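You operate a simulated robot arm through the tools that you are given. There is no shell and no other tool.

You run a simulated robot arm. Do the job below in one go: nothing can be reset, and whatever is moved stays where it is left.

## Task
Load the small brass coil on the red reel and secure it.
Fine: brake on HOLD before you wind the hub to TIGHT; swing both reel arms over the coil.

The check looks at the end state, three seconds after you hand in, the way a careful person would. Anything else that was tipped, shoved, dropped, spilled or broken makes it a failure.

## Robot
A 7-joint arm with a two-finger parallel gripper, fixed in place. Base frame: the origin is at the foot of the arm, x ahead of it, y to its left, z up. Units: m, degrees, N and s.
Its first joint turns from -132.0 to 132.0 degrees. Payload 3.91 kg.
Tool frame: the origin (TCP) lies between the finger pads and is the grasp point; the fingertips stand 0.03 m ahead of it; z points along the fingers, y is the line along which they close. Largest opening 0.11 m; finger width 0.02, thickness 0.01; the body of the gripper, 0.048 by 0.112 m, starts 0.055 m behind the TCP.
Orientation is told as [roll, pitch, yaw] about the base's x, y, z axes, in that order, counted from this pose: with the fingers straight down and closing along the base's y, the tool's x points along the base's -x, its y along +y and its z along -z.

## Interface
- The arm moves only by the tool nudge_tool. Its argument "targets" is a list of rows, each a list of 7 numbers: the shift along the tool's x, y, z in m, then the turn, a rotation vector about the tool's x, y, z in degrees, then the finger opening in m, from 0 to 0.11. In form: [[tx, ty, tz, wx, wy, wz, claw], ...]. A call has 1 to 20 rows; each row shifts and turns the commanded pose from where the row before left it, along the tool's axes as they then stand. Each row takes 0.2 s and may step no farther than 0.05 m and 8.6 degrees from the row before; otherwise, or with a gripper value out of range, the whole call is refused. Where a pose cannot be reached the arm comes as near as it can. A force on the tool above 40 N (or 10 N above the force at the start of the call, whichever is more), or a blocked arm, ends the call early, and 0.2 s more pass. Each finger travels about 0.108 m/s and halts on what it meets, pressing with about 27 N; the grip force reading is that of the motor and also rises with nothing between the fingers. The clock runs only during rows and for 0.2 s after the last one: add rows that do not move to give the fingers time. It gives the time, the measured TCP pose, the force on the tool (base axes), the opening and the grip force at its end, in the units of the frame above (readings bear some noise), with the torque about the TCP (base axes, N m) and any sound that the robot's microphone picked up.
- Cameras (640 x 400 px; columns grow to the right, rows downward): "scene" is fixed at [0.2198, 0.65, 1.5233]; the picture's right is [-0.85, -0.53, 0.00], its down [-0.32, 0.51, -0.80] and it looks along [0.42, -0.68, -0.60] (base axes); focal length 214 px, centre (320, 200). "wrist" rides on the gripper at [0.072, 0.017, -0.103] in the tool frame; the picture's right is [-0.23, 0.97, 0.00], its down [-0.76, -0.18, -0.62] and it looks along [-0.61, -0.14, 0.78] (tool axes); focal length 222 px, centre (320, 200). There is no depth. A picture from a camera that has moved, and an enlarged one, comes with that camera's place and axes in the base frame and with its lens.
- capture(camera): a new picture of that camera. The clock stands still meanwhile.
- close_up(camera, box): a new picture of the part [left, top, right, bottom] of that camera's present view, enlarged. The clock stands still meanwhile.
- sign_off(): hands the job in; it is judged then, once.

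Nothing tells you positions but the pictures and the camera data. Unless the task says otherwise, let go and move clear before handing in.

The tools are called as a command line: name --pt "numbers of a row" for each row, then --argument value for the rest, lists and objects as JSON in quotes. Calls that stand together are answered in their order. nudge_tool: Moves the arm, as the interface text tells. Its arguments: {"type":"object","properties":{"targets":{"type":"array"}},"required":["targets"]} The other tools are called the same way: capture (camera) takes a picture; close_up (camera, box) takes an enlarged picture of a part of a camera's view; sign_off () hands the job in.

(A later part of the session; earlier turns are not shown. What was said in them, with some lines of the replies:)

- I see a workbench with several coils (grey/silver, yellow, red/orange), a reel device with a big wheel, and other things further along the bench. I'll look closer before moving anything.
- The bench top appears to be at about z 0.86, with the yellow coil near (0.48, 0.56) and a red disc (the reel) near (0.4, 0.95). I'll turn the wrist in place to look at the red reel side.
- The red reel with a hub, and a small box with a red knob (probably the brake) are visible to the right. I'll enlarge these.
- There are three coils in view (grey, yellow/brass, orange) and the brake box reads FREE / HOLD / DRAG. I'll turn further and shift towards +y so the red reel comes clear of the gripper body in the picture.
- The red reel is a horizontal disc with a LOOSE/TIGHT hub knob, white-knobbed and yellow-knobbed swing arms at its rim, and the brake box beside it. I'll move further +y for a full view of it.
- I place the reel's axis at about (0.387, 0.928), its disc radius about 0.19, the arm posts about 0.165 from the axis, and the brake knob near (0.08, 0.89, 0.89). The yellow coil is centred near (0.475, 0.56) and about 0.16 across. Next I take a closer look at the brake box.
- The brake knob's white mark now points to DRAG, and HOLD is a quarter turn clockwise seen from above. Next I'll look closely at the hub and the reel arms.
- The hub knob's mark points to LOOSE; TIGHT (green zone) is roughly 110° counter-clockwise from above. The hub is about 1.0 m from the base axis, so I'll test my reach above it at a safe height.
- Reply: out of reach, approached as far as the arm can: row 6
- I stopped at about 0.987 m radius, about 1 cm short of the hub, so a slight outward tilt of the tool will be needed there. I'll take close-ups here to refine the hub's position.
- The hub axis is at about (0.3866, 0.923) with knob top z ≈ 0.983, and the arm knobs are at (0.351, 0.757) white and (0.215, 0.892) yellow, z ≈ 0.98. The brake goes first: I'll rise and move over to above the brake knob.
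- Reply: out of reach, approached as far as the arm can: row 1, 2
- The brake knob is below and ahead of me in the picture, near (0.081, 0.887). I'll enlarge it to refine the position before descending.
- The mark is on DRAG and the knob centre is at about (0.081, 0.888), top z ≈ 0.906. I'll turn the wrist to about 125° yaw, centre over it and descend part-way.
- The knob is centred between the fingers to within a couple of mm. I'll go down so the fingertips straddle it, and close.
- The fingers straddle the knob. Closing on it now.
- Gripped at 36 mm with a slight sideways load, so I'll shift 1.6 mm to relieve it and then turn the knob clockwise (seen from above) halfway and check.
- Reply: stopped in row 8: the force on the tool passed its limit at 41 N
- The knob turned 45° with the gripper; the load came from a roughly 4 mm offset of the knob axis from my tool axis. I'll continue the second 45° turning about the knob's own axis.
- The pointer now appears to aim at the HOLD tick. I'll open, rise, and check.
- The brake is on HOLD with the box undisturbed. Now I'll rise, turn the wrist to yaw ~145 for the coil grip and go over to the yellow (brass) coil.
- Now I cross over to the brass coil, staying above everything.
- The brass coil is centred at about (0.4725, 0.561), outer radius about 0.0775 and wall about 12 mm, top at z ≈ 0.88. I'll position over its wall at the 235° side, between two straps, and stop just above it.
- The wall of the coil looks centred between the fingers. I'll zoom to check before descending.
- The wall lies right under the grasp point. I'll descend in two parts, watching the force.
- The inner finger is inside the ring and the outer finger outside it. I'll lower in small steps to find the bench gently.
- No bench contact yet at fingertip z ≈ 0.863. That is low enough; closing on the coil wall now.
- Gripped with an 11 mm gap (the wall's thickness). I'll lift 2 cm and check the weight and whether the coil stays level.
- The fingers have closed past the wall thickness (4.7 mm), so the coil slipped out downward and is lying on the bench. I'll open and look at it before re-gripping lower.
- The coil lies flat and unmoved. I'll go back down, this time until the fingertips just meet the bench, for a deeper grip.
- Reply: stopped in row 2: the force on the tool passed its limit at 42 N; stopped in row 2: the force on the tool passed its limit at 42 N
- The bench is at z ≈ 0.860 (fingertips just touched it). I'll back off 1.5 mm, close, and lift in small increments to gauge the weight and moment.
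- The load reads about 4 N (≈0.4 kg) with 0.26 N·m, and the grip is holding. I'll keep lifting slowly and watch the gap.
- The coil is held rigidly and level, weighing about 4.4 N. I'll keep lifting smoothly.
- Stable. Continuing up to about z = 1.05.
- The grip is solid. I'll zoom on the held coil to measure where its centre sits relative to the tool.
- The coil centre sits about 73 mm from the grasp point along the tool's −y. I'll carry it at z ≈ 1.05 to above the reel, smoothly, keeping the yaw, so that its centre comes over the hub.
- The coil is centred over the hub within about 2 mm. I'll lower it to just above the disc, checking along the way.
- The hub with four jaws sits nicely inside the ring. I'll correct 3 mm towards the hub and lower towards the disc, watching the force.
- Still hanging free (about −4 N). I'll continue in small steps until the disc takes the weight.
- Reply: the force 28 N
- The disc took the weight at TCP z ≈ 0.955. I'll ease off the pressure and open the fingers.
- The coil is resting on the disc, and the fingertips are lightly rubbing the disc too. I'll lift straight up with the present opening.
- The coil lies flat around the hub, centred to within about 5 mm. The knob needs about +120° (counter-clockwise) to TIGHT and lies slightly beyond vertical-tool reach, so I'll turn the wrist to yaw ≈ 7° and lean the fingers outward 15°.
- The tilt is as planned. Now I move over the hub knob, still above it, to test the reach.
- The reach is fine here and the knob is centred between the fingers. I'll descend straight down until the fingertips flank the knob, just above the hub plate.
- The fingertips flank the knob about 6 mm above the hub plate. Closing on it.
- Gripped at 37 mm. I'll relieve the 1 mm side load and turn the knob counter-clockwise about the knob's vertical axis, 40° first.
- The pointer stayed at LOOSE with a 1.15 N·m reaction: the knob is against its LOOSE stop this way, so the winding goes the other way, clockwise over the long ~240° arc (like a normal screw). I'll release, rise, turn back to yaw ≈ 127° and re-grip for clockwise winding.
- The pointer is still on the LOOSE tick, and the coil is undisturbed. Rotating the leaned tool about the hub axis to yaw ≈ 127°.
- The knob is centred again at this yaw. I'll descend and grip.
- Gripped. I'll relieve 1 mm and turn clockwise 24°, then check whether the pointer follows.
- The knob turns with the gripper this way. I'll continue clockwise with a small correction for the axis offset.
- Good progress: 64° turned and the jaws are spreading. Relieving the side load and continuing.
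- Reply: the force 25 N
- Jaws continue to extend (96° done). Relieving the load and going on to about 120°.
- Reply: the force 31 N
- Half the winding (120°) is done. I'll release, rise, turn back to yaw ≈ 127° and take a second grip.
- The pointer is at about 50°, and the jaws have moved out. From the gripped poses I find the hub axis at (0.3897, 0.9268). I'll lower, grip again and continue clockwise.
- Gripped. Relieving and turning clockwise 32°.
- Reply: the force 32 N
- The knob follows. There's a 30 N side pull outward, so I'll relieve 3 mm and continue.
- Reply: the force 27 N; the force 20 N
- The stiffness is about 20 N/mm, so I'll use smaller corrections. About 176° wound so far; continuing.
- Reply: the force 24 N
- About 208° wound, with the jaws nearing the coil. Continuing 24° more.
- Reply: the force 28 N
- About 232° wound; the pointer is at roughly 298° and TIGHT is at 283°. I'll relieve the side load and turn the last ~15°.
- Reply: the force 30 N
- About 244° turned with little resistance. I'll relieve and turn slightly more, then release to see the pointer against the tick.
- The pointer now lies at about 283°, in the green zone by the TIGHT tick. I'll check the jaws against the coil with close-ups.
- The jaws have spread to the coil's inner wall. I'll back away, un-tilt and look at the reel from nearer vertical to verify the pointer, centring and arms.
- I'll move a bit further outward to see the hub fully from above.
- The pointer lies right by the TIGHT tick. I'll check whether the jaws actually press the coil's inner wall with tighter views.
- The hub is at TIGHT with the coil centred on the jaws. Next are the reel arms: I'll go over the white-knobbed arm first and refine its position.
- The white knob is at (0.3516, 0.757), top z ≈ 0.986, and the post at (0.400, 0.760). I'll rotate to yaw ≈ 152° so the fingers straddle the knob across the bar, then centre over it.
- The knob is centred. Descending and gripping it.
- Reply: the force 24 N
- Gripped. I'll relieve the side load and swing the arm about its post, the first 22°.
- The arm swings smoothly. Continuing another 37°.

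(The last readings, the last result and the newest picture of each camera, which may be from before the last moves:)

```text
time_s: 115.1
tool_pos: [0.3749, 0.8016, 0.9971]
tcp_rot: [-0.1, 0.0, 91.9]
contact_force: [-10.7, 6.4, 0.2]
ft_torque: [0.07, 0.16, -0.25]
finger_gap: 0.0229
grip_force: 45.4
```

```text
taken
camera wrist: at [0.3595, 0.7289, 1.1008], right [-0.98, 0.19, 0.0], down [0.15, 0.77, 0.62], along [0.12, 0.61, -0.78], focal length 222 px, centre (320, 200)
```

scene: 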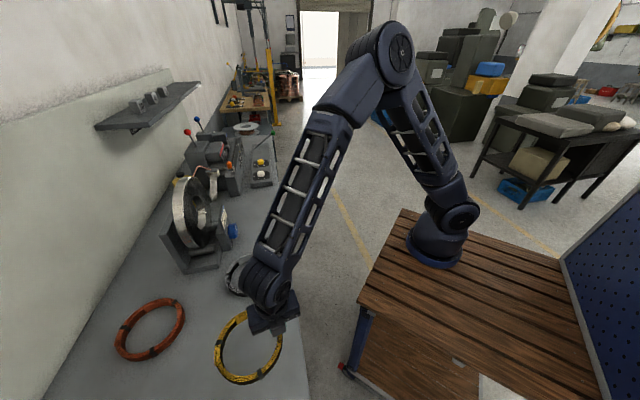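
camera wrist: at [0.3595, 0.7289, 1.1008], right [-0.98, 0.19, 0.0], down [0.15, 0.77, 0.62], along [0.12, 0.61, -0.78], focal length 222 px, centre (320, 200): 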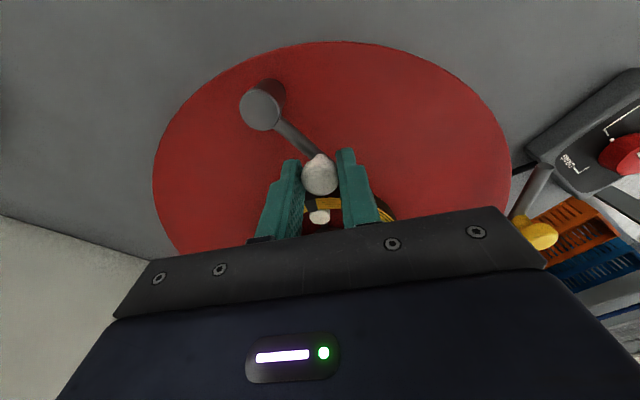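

60° done; 30° to go, slowly, watching for contact with the coil.

nudge_tool --pt "-0.002 -0.0037 0 0 0 5.0 0.016" --pt "-0.002 -0.0037 0 0 0 5.0 0.016" --pt "-0.002 -0.0037 0 0 0 5.0 0.016" --pt "0 0 0 0 0 0 0.016"

nudge_tool --pt "-0.002 -0.0037 0 0 0 5.0 0.016" --pt "-0.002 -0.0037 0 0 0 5.0 0.016" --pt "-0.002 -0.0037 0 0 0 5.0 0.016" --pt "0 0 0 0 0 0 0.016"

capture --camera "wrist"

close_up --camera "wrist" --box '[200, 40, 440, 230]'

```text
time_s: 116.1
tool_pos: [0.3859, 0.808, 0.996]
tcp_rot: [-0.1, 0.0, 77.0]
contact_force: [-9.9, 5.1, -5.0]
ft_torque: [-0.12, 0.22, -0.3]
finger_gap: 0.0229
grip_force: 45.1
```

```text
time_s: 117.1
tool_pos: [0.3984, 0.8113, 0.9974]
tcp_rot: [-0.1, 0.0, 62.1]
contact_force: [-6.2, 22.3, -3.0]
ft_torque: [0.62, 0.0, 0.07]
finger_gap: 0.0232
grip_force: 45.1
```

```text
taken
camera wrist: at [0.3485, 0.7546, 1.1007], right [-0.75, 0.66, 0.0], down [0.51, 0.59, 0.62], along [0.41, 0.47, -0.78], focal length 222 px, centre (320, 200)
```

wrist: 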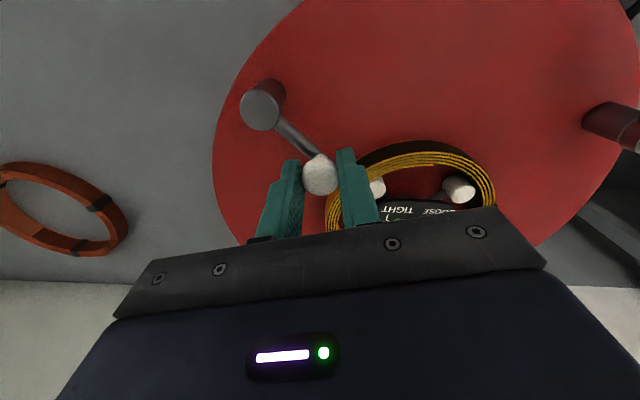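

```text
2.11 times, centred on (320, 135) of wrist
camera zoom: at [0.3485, 0.7546, 1.1007], right [-0.75, 0.66, 0.0], down [0.51, 0.59, 0.62], along [0.41, 0.47, -0.78], focal length 468 px, centre (320, 337)
```

zoom: 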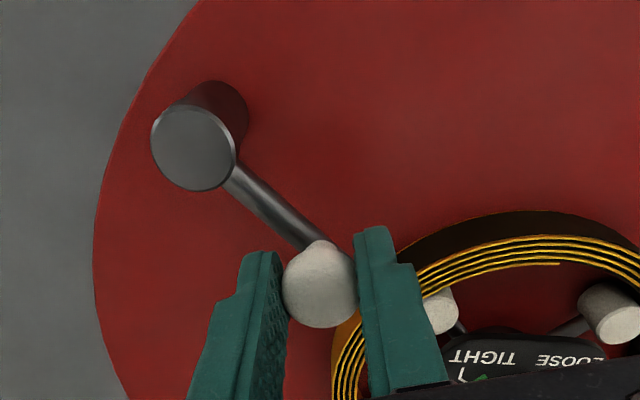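

The white arm has swung about 90°. I'll release, rise and look.

nudge_tool --pt "0 0 0 0 0 0 0.03" --pt "0 0 0 0 0 0 0.045" --pt "0 0 0 0 0 0 0.045" --pt "0 0 -0.02 0 0 0 0.045" --pt "0 0 -0.03 0 0 0 0.045" --pt "0 0 -0.03 0 0 0 0.045" --pt "0 0 -0.02 0 0 0 0.045" --pt "0 0 0 0 0 0 0.045"

capture --camera "wrist"

close_up --camera "wrist" --box '[200, 20, 440, 210]'

```text
time_s: 118.9
tool_pos: [0.398, 0.8099, 1.0979]
tcp_rot: [-0.2, 0.0, 62.1]
contact_force: [0.4, -0.2, 0.3]
ft_torque: [-0.01, 0.0, 0.0]
finger_gap: 0.0452
grip_force: 0.1
```

```text
taken
camera wrist: at [0.3481, 0.754, 1.2011], right [-0.75, 0.66, 0.0], down [0.51, 0.59, 0.62], along [0.41, 0.47, -0.78], focal length 222 px, centre (320, 200)
```

wrist: 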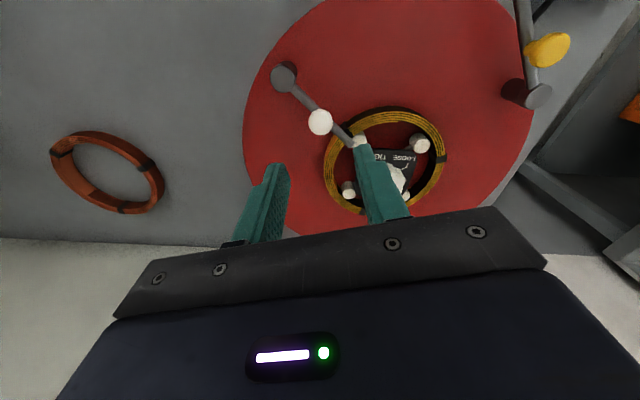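

```text
2.11 times, centred on (320, 115) of wrist
camera zoom: at [0.3481, 0.754, 1.2011], right [-0.75, 0.66, 0.0], down [0.51, 0.59, 0.62], along [0.41, 0.47, -0.78], focal length 468 px, centre (320, 379)
```

zoom: 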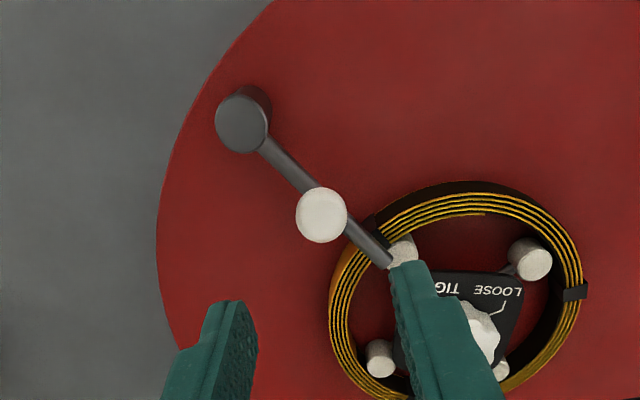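

The white arm now lies over the coil, pointing at the hub. Next is the yellow-knobbed arm: moving above it at yaw ≈ 54°.

nudge_tool --pt "0 0 0 0 0 8.1 0.05" --pt "0.0069 0.0327 0 0 0 0 0.055" --pt "0.0069 0.0327 0 0 0 0 0.055" --pt "0.0069 0.0327 0 0 0 0 0.055" --pt "0.0069 0.0327 0 0 0 0 0.055" --pt "0.0069 0.0327 0 0 0 0 0.055" --pt "0.0069 0.0327 0 0 0 0 0.055" --pt "0 0 0.038 0 0 0 0.055" --pt "0 0 0 0 0 0 0.055"

capture --camera "wrist"

close_up --camera "wrist" --box '[220, 60, 420, 210]'

```text
time_s: 120.9
tool_pos: [0.216, 0.8918, 1.059]
tcp_rot: [-0.1, -0.1, 54.0]
contact_force: [-0.1, -0.7, -0.1]
ft_torque: [-0.02, 0.0, -0.02]
finger_gap: 0.055
grip_force: 0.1
```

```text
taken
camera wrist: at [0.1587, 0.842, 1.163], right [-0.65, 0.76, 0.0], down [0.59, 0.51, 0.62], along [0.47, 0.41, -0.78], focal length 222 px, centre (320, 200)
```

wrist: 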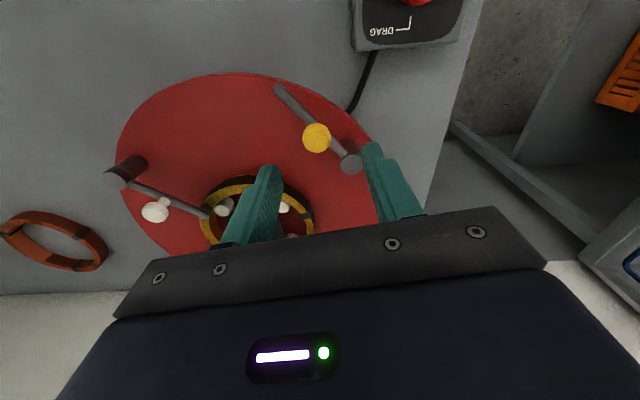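

```text
2.67 times, centred on (320, 135) of wrist
camera zoom: at [0.1587, 0.842, 1.163], right [-0.65, 0.76, 0.0], down [0.59, 0.51, 0.62], along [0.47, 0.41, -0.78], focal length 592 px, centre (320, 373)
```

zoom: 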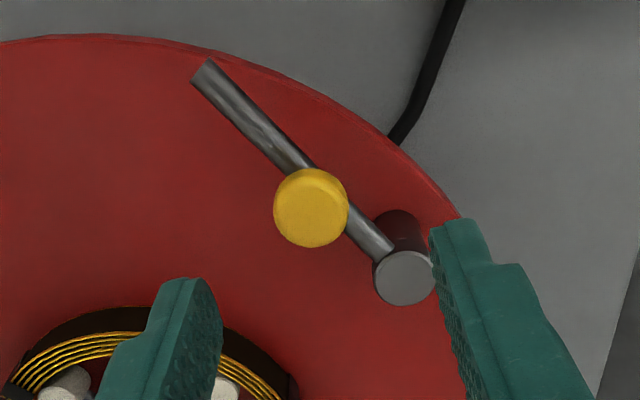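

The yellow knob is at (0.218, 0.890) and its post at (0.2216, 0.938). I'll centre, descend and grip.

nudge_tool --pt "-0.0004 -0.0026 0.022 0 0 0 0.055" --pt "0 0 0.02 0 0 0 0.055" --pt "0 0 0.014 0 0 0 0.055" --pt "0 0 0.006 0 0 0 0.055" --pt "0 0 0 0 0 0 0.055"

nudge_tool --pt "0 0 0 0 0 0 0.04" --pt "0 0 0 0 0 0 0.03" --pt "0 0 0 0 0 0 0.022" --pt "0 0 0 0 0 0 0.016" --pt "0 0 0 0 0 0 0.016"

close_up --camera "wrist" --box '[220, 80, 420, 220]'

```text
time_s: 122.1
tool_pos: [0.2196, 0.8895, 0.9979]
tcp_rot: [-0.2, 0.0, 53.9]
contact_force: [0.3, 0.6, -0.7]
ft_torque: [0.01, 0.0, 0.0]
finger_gap: 0.0551
grip_force: 0.1
```

```text
time_s: 123.3
tool_pos: [0.2208, 0.8897, 0.9969]
tcp_rot: [-0.2, 0.0, 53.9]
contact_force: [7.2, -6.7, 0.3]
ft_torque: [-0.23, -0.08, -0.07]
finger_gap: 0.0231
grip_force: 45.0
```

```text
2.86 times, centred on (320, 150) of wrist
camera zoom: at [0.1619, 0.8412, 1.101], right [-0.65, 0.76, 0.0], down [0.59, 0.51, 0.62], along [0.47, 0.41, -0.78], focal length 635 px, centre (320, 343)
```

zoom: 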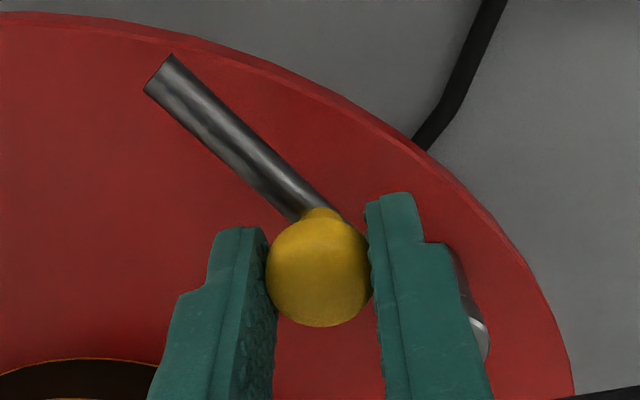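

Gripped. Swinging the yellow arm about its post, the first 22°.

nudge_tool --pt "0 -0.0005 0 0 0 0 0.016" --pt "-0.0038 -0.005 0 0 0 -7.5 0.016" --pt "-0.0038 -0.005 0 0 0 -7.5 0.016" --pt "-0.0038 -0.005 0 0 0 -7.5 0.016" --pt "0 0 0 0 0 0 0.016"

capture --camera "wrist"

```text
time_s: 124.5
tool_pos: [0.2378, 0.8915, 0.9973]
tcp_rot: [-0.2, 0.2, 76.6]
contact_force: [7.4, -12.4, -5.8]
ft_torque: [-0.57, -0.02, -0.19]
finger_gap: 0.0231
grip_force: 44.9
```

```text
taken
camera wrist: at [0.2033, 0.8256, 1.1011], right [-0.89, 0.45, 0.0], down [0.35, 0.7, 0.62], along [0.28, 0.56, -0.78], focal length 222 px, centre (320, 200)
```

wrist: 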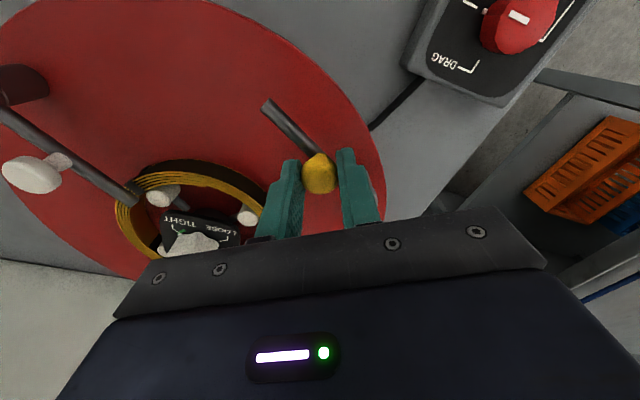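

It swings well. Continuing 37° more.

nudge_tool --pt "-0.0036 -0.0055 0 0 0 -7.5 0.016" --pt "-0.0038 -0.005 0 0 0 -7.5 0.016" --pt "-0.0038 -0.005 0 0 0 -7.5 0.016" --pt "-0.0038 -0.005 0 0 0 -7.5 0.016" --pt "-0.0038 -0.005 0 0 0 -7.5 0.016" --pt "0 0 0 0 0 0 0.016"

capture --camera "wrist"

```text
time_s: 125.9
tool_pos: [0.2624, 0.9117, 0.9971]
tcp_rot: [-0.1, 0.1, 114.1]
contact_force: [26.3, -13.3, -3.3]
ft_torque: [-0.04, -0.39, -0.3]
finger_gap: 0.023
grip_force: 44.8
```

```text
taken
camera wrist: at [0.2763, 0.8385, 1.1012], right [-0.98, -0.19, 0.0], down [-0.15, 0.77, 0.62], along [-0.12, 0.61, -0.78], focal length 222 px, centre (320, 200)
```

wrist: 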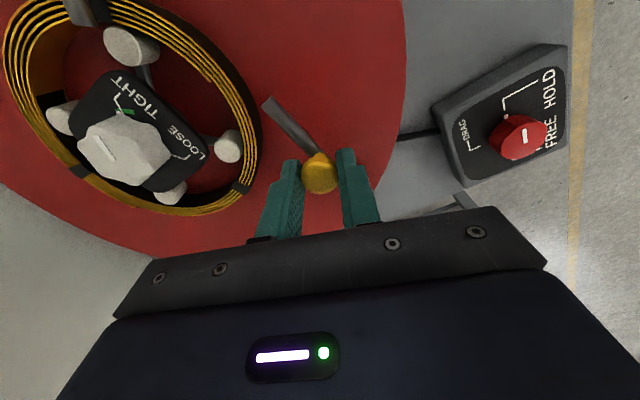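

60° done. I'll relieve the radial pull (about 1.4 mm) and swing the last 30° carefully.

nudge_tool --pt "0.0012 -0.0008 0 0 0 0 0.016" --pt "-0.0025 -0.0034 0 0 0 -5.0 0.016" --pt "-0.0025 -0.0034 0 0 0 -5.0 0.016" --pt "-0.0025 -0.0034 0 0 0 -5.0 0.016" --pt "0 0 0 0 0 0 0.016"

capture --camera "wrist"

```text
time_s: 127.1
tool_pos: [0.2696, 0.921, 0.9974]
tcp_rot: [0.0, -0.1, 129.0]
contact_force: [21.4, -8.5, 1.0]
ft_torque: [-0.21, -0.44, -0.05]
finger_gap: 0.0233
grip_force: 45.1
```

```text
taken
camera wrist: at [0.3007, 0.8555, 1.1012], right [-0.9, -0.44, 0.0], down [-0.34, 0.7, 0.62], along [-0.27, 0.56, -0.78], focal length 222 px, centre (320, 200)
```

wrist: 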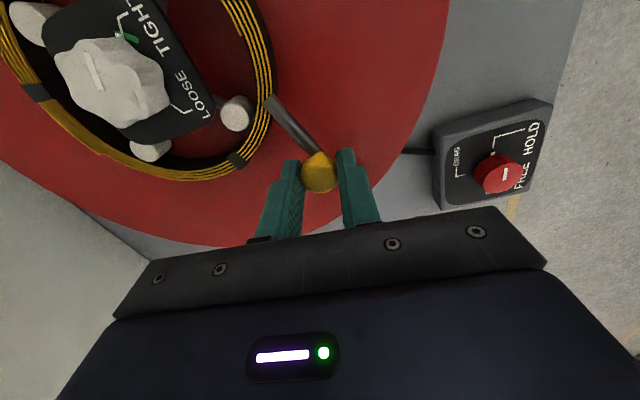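

75° done, with the bar tip arriving over the coil. The last 15°.

nudge_tool --pt "0.0009 -0.0005 0 0 0 0 0.016" --pt "-0.0025 -0.0034 0 0 0 -5.0 0.016" --pt "-0.0025 -0.0034 0 0 0 -5.0 0.016" --pt "0 0 0 0 0 0 0.016"

nudge_tool --pt "0.0003 -0.0002 0 0 0 0 0.016" --pt "-0.0025 -0.0034 0 0 0 -5.0 0.016" --pt "0 0 0 0 0 0 0.016"

capture --camera "wrist"

```text
time_s: 128.1
tool_pos: [0.2729, 0.9302, 0.9971]
tcp_rot: [-0.1, 0.0, 138.9]
contact_force: [23.2, -1.3, 4.5]
ft_torque: [0.05, -0.43, -0.2]
finger_gap: 0.0229
grip_force: 44.6
```

```text
time_s: 128.9
tool_pos: [0.2727, 0.9349, 0.9973]
tcp_rot: [0.0, 0.1, 144.1]
contact_force: [22.0, -1.5, 3.1]
ft_torque: [-0.1, -0.56, -0.13]
finger_gap: 0.023
grip_force: 45.1
```

```text
taken
camera wrist: at [0.3204, 0.8785, 1.1012], right [-0.76, -0.65, 0.0], down [-0.51, 0.59, 0.62], along [-0.41, 0.47, -0.78], focal length 222 px, centre (320, 200)
```

wrist: 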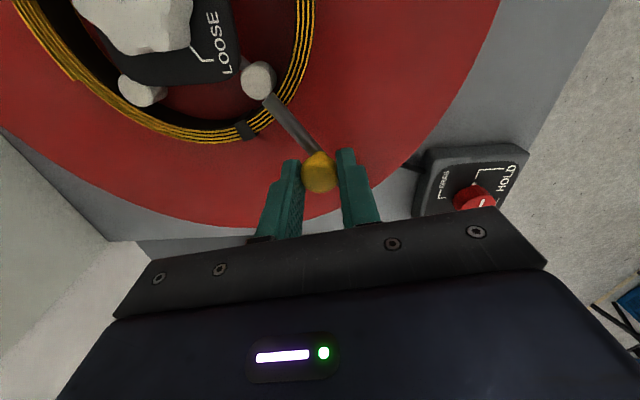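

The yellow arm is over the coil, pointing at the hub. Releasing and rising straight up.

nudge_tool --pt "0.0006 -0.0006 0 0 0 0 0.016" --pt "0 0 0 0 0 0 0.03" --pt "0 0 0 0 0 0 0.045" --pt "0 0 0 0 0 0 0.045" --pt "0 0 -0.02 0 0 0 0.045" --pt "0 0 -0.03 0 0 0 0.045" --pt "0 0 -0.03 0 0 0 0.045" --pt "0 0 -0.03 0 0 0 0.045" --pt "0 0 0 0 0 0 0.045"

capture --camera "wrist"

close_up --camera "wrist" --box '[140, 0, 420, 200]'

```text
time_s: 130.9
tool_pos: [0.2683, 0.9223, 1.1052]
tcp_rot: [0.0, 0.1, 143.9]
contact_force: [-0.4, -0.2, 0.7]
ft_torque: [-0.03, 0.0, 0.02]
finger_gap: 0.045
grip_force: 0.0
out of reach, approached as far as the arm can: row 7, 8
```

```text
taken
camera wrist: at [0.3161, 0.8658, 1.2087], right [-0.76, -0.65, 0.0], down [-0.51, 0.59, 0.62], along [-0.41, 0.47, -0.78], focal length 222 px, centre (320, 200)
```

wrist: 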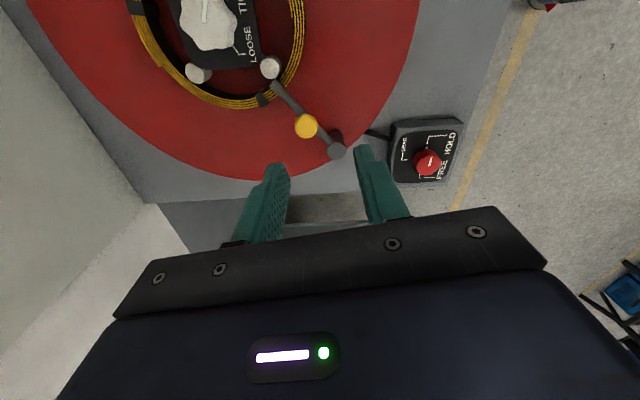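

```text
2.00 times, centred on (280, 100) of wrist
camera zoom: at [0.3161, 0.8658, 1.2087], right [-0.76, -0.65, 0.0], down [-0.51, 0.59, 0.62], along [-0.41, 0.47, -0.78], focal length 444 px, centre (400, 400)
```

zoom: 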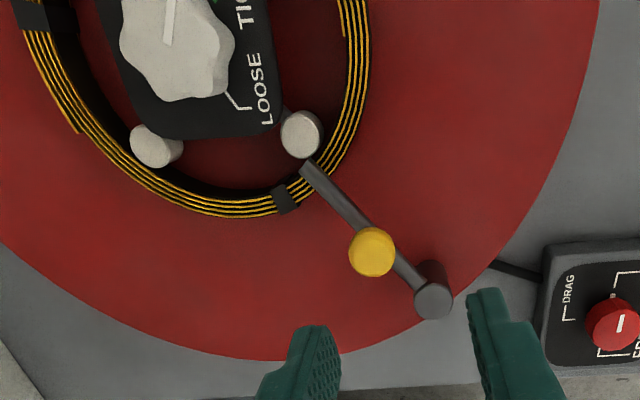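

Both arms are over the coil. I'll back off and take an overall look at the reel and the brake for verification.

nudge_tool --pt "0.0237 0.024 -0.025 0 0 0 0.05" --pt "0.0237 0.024 -0.025 0 0 0 0.05" --pt "0.0237 0.024 -0.025 0 0 0 0.05" --pt "0.0237 0.024 -0.025 0 0 0 0.05" --pt "0.0237 0.024 -0.025 0 0 0 0.05" --pt "0.0237 0.024 -0.025 0 0 0 0.05" --pt "0 0 0 0 0 8.0 0.05" --pt "0 0 0 0 0 8.0 0.05" --pt "0 0 0 0 0 8.0 0.05" --pt "0 0 0 0 0 8.0 0.05" --pt "0 0 0 0 0 8.0 0.05" --pt "0 0 0 0 0 0 0.05"

capture --camera "wrist"

close_up --camera "wrist" --box '[160, 60, 480, 230]'

```text
time_s: 133.5
tool_pos: [0.2988, 0.72, 1.2525]
tcp_rot: [-0.2, 0.1, 103.9]
contact_force: [-1.1, -0.3, -0.3]
ft_torque: [0.04, 0.0, 0.0]
finger_gap: 0.0504
grip_force: 0.0
```

```text
taken
camera wrist: at [0.2987, 0.6462, 1.3573], right [-1.0, -0.01, 0.0], down [-0.01, 0.78, 0.62], along [-0.01, 0.62, -0.78], focal length 222 px, centre (320, 200)
```

wrist: 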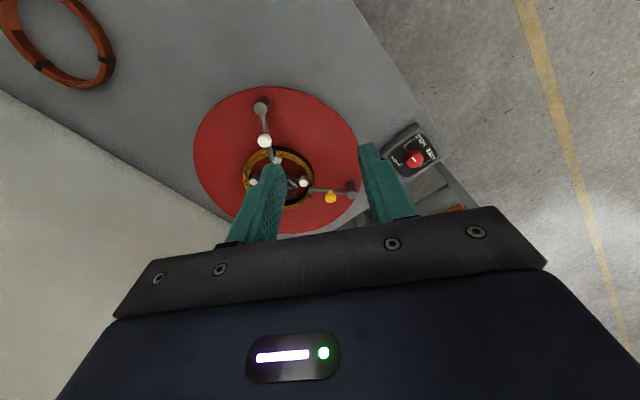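

```text
2.00 times, centred on (320, 145) of wrist
camera zoom: at [0.2987, 0.6462, 1.3573], right [-1.0, -0.01, 0.0], down [-0.01, 0.78, 0.62], along [-0.01, 0.62, -0.78], focal length 444 px, centre (320, 310)
```

zoom: 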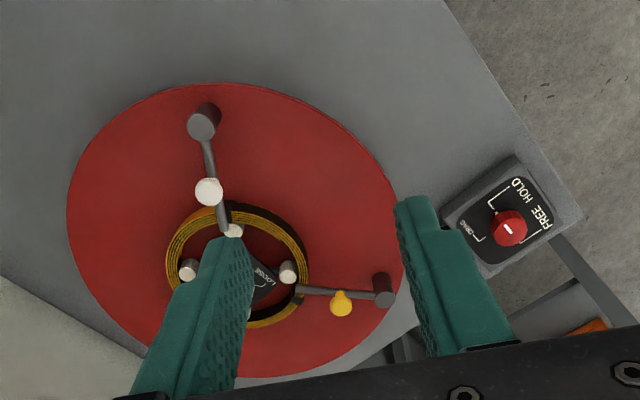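

Both arms lie radially over the coil. Zooming in on the brake to confirm it is still at HOLD.

close_up --camera "wrist" --box '[375, 115, 450, 195]'

close_up --camera "wrist" --box '[190, 80, 370, 240]'

```text
5.00 times, centred on (412, 155) of wrist
camera zoom: at [0.2987, 0.6462, 1.3573], right [-1.0, -0.01, 0.0], down [-0.01, 0.78, 0.62], along [-0.01, 0.62, -0.78], focal length 1111 px, centre (-142, 425)
```

zoom: 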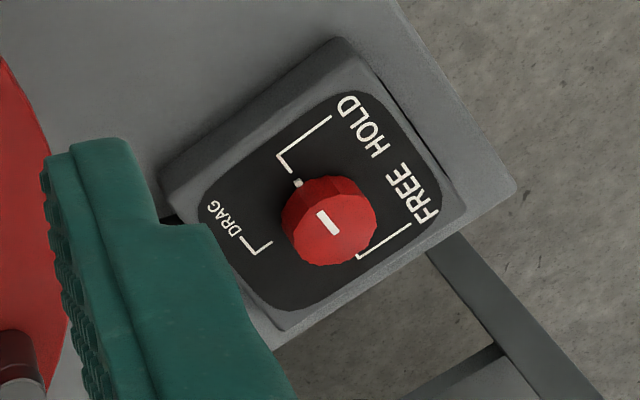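

```text
2.50 times, centred on (280, 160) of wrist
camera zoom: at [0.2987, 0.6462, 1.3573], right [-1.0, -0.01, 0.0], down [-0.01, 0.78, 0.62], along [-0.01, 0.62, -0.78], focal length 555 px, centre (420, 300)
```

zoom: 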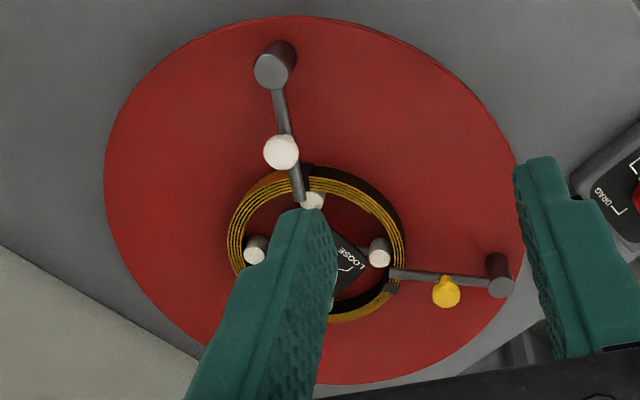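

The brake is at HOLD and both arms lie over the coil. I'd like a sharper check of the hub pointer, so I'll go back to the viewing position above the hub.

nudge_tool --pt "0 0 0 0 0 7.5 0.05" --pt "0 0 0 0 0 7.5 0.05" --pt "0 0 0 0 0 7.5 0.05" --pt "0 0 0 0 0 7.5 0.05" --pt "0 0 0 0 0 7.4 0.05" --pt "-0.035 0.0015 0.022 0 0 0 0.08" --pt "-0.035 0.0015 0.022 0 0 0 0.08" --pt "-0.035 0.0015 0.022 0 0 0 0.08" --pt "-0.035 0.0015 0.022 0 0 0 0.08" --pt "-0.037 0.0015 0.022 0 0 0 0.08" --pt "0 0 0 0 0 0 0.08"

capture --camera "wrist"

close_up --camera "wrist" --box '[240, 70, 400, 210]'

```text
time_s: 135.9
tool_pos: [0.3603, 0.886, 1.1435]
tcp_rot: [-0.1, 0.0, 66.6]
contact_force: [0.6, -0.3, 0.1]
ft_torque: [0.02, -0.02, -0.01]
finger_gap: 0.0801
grip_force: 0.2
```

```text
taken
camera wrist: at [0.3148, 0.8265, 1.2466], right [-0.8, 0.6, 0.0], down [0.46, 0.63, 0.62], along [0.37, 0.5, -0.78], focal length 222 px, centre (320, 200)
```

wrist: 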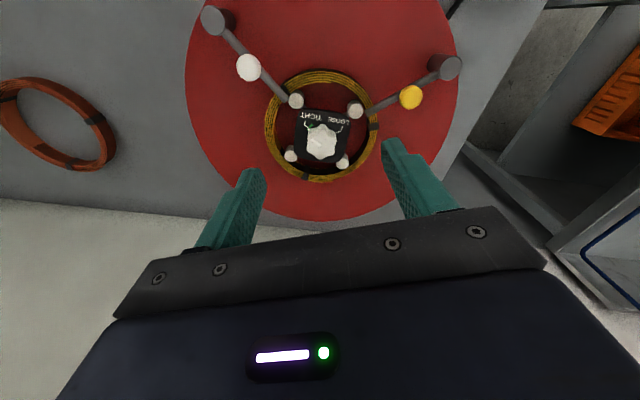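

```text
2.86 times, centred on (320, 140) of wrist
camera zoom: at [0.3148, 0.8265, 1.2466], right [-0.8, 0.6, 0.0], down [0.46, 0.63, 0.62], along [0.37, 0.5, -0.78], focal length 635 px, centre (320, 371)
```

zoom: 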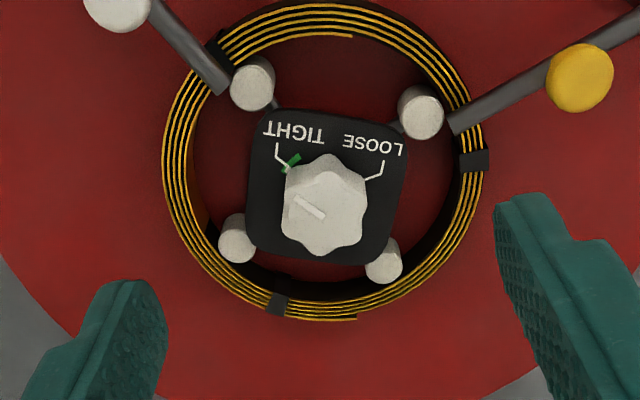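

Everything is clearly visible here. Zooming in on the knob and the tick.

close_up --camera "wrist" --box '[295, 105, 350, 165]'

close_up --camera "wrist" --box '[260, 65, 320, 125]'

close_up --camera "wrist" --box '[335, 75, 400, 140]'

```text
6.67 times, centred on (322, 135) of wrist
camera zoom: at [0.3148, 0.8265, 1.2466], right [-0.8, 0.6, 0.0], down [0.46, 0.63, 0.62], along [0.37, 0.5, -0.78], focal length 1481 px, centre (303, 633)
```

zoom: 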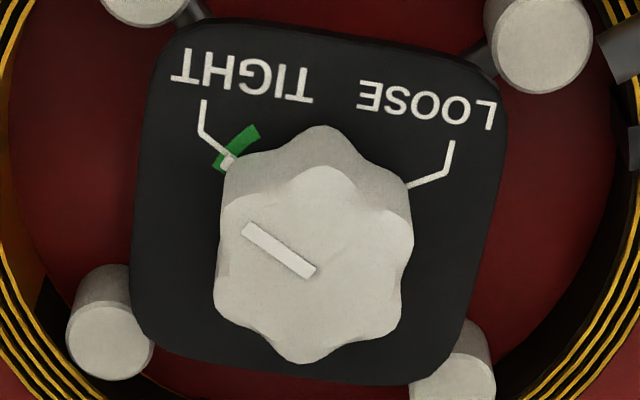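

```text
6.67 times, centred on (290, 95) of wrist
camera zoom: at [0.3148, 0.8265, 1.2466], right [-0.8, 0.6, 0.0], down [0.46, 0.63, 0.62], along [0.37, 0.5, -0.78], focal length 1481 px, centre (520, 900)
```

zoom: 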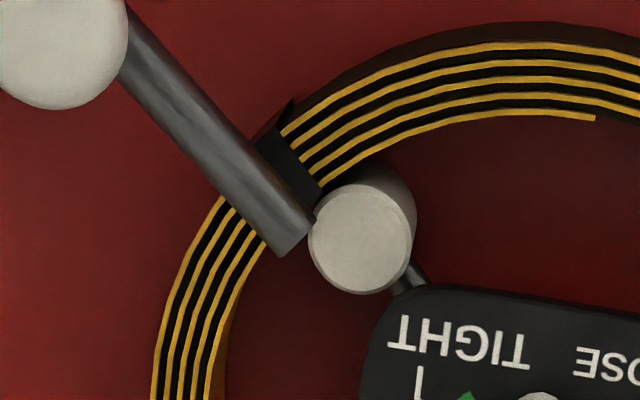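

```text
6.15 times, centred on (368, 108) of wrist
camera zoom: at [0.3148, 0.8265, 1.2466], right [-0.8, 0.6, 0.0], down [0.46, 0.63, 0.62], along [0.37, 0.5, -0.78], focal length 1367 px, centre (28, 769)
```

zoom: 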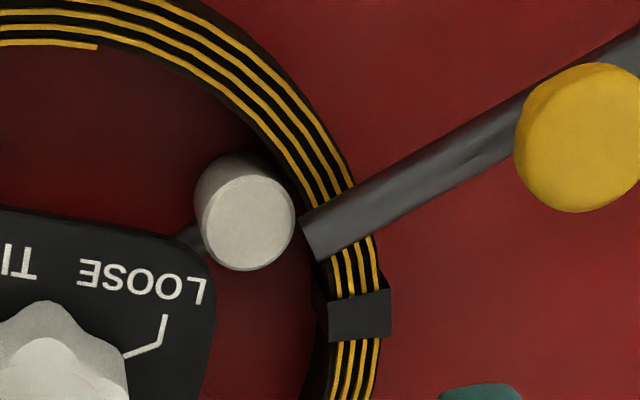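

The pointer lines up with the TIGHT tick inside the green arc, and both bars fully cross the coil's width. I'll move the arm well clear and take a last look.

nudge_tool --pt "0.03 0 -0.03 0 0 0 0.08" --pt "0.03 0 -0.03 0 0 0 0.08" --pt "0.03 0 -0.03 0 0 0 0.08" --pt "0.03 0 -0.03 0 0 0 0.08" --pt "0.03 0 -0.02 0 0 0 0.08" --pt "0.03 0 0 0 0 0 0.08" --pt "0 0 0 0 0 0 0.08"

capture --camera "wrist"

capture --camera "scene"

close_up --camera "wrist" --box '[240, 60, 420, 220]'

```text
time_s: 137.5
tool_pos: [0.2887, 0.7174, 1.2833]
tcp_rot: [-0.1, 0.0, 66.5]
contact_force: [-1.3, 1.0, -0.8]
ft_torque: [-0.01, 0.0, -0.01]
finger_gap: 0.08
grip_force: 0.1
```

```text
taken
camera wrist: at [0.2438, 0.6585, 1.387], right [-0.8, 0.6, 0.0], down [0.47, 0.63, 0.62], along [0.37, 0.5, -0.78], focal length 222 px, centre (320, 200)
```

wrist: 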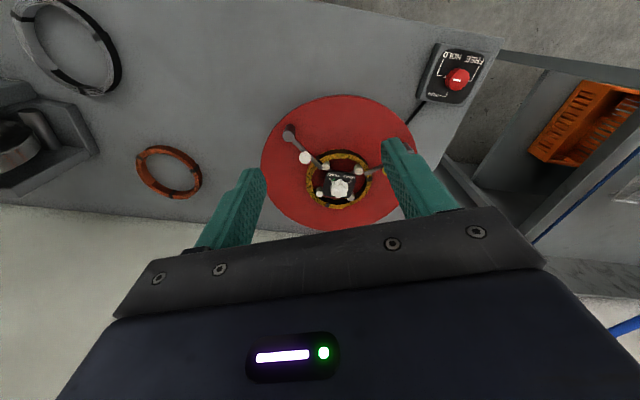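

```text
taken
```

scene: 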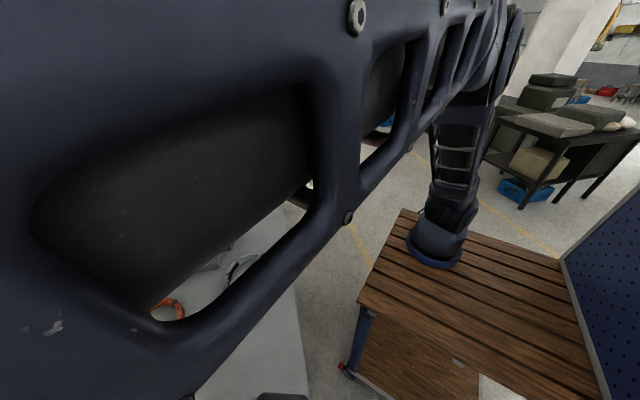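

```text
2.50 times, centred on (330, 140) of wrist
camera zoom: at [0.2438, 0.6585, 1.387], right [-0.8, 0.6, 0.0], down [0.47, 0.63, 0.62], along [0.37, 0.5, -0.78], focal length 555 px, centre (295, 350)
```

zoom: 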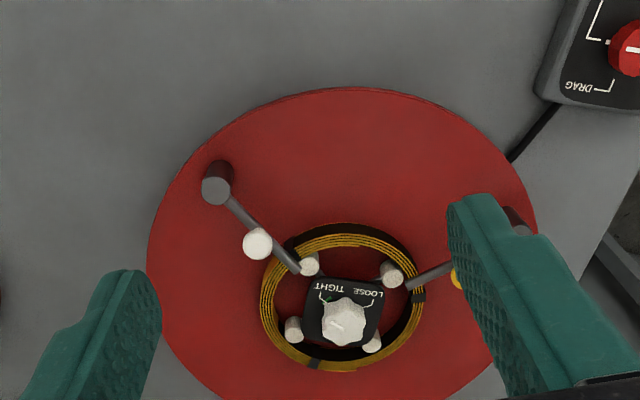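

The brass coil is on the red reel and the hub is at TIGHT. The brake is at HOLD and both arms lie over the coil. The other coils are where they were and the gripper is open and clear, so I'm handing in.

sign_off

```text
The job is handed in.
```

The brass coil is on the red reel, clamped by the hub, with the brake on HOLD and both reel arms over it. I have handed the job in.

- **Brake:** I turned it from DRAG to HOLD before touching the hub. The pointer still reads HOLD.
- **Coil:** My first grip slipped on the initial lift and the coil settled back on the bench unmoved. The second grip held. It sits flat on the reel, centred to within a couple of millimetres.
- **Hub:** I first turned the knob the wrong way, where it only met its LOOSE stop and did not move. I then wound it clockwise until the pointer lined up with the TIGHT tick, inside the green arc. The jaws look to be against the coil's inner wall, to within about a millimetre. I felt very little resistance at the end of the turn, so that is judged by eye only.
- **Arms:** Both the white-knobbed and yellow-knobbed arms point at the hub and cross the full width of the coil.

The grey and orange coils and the other equipment on the bench looked undisturbed in the last pictures, though the arm blocked part of the fixed camera's view. The gripper is open and clear.
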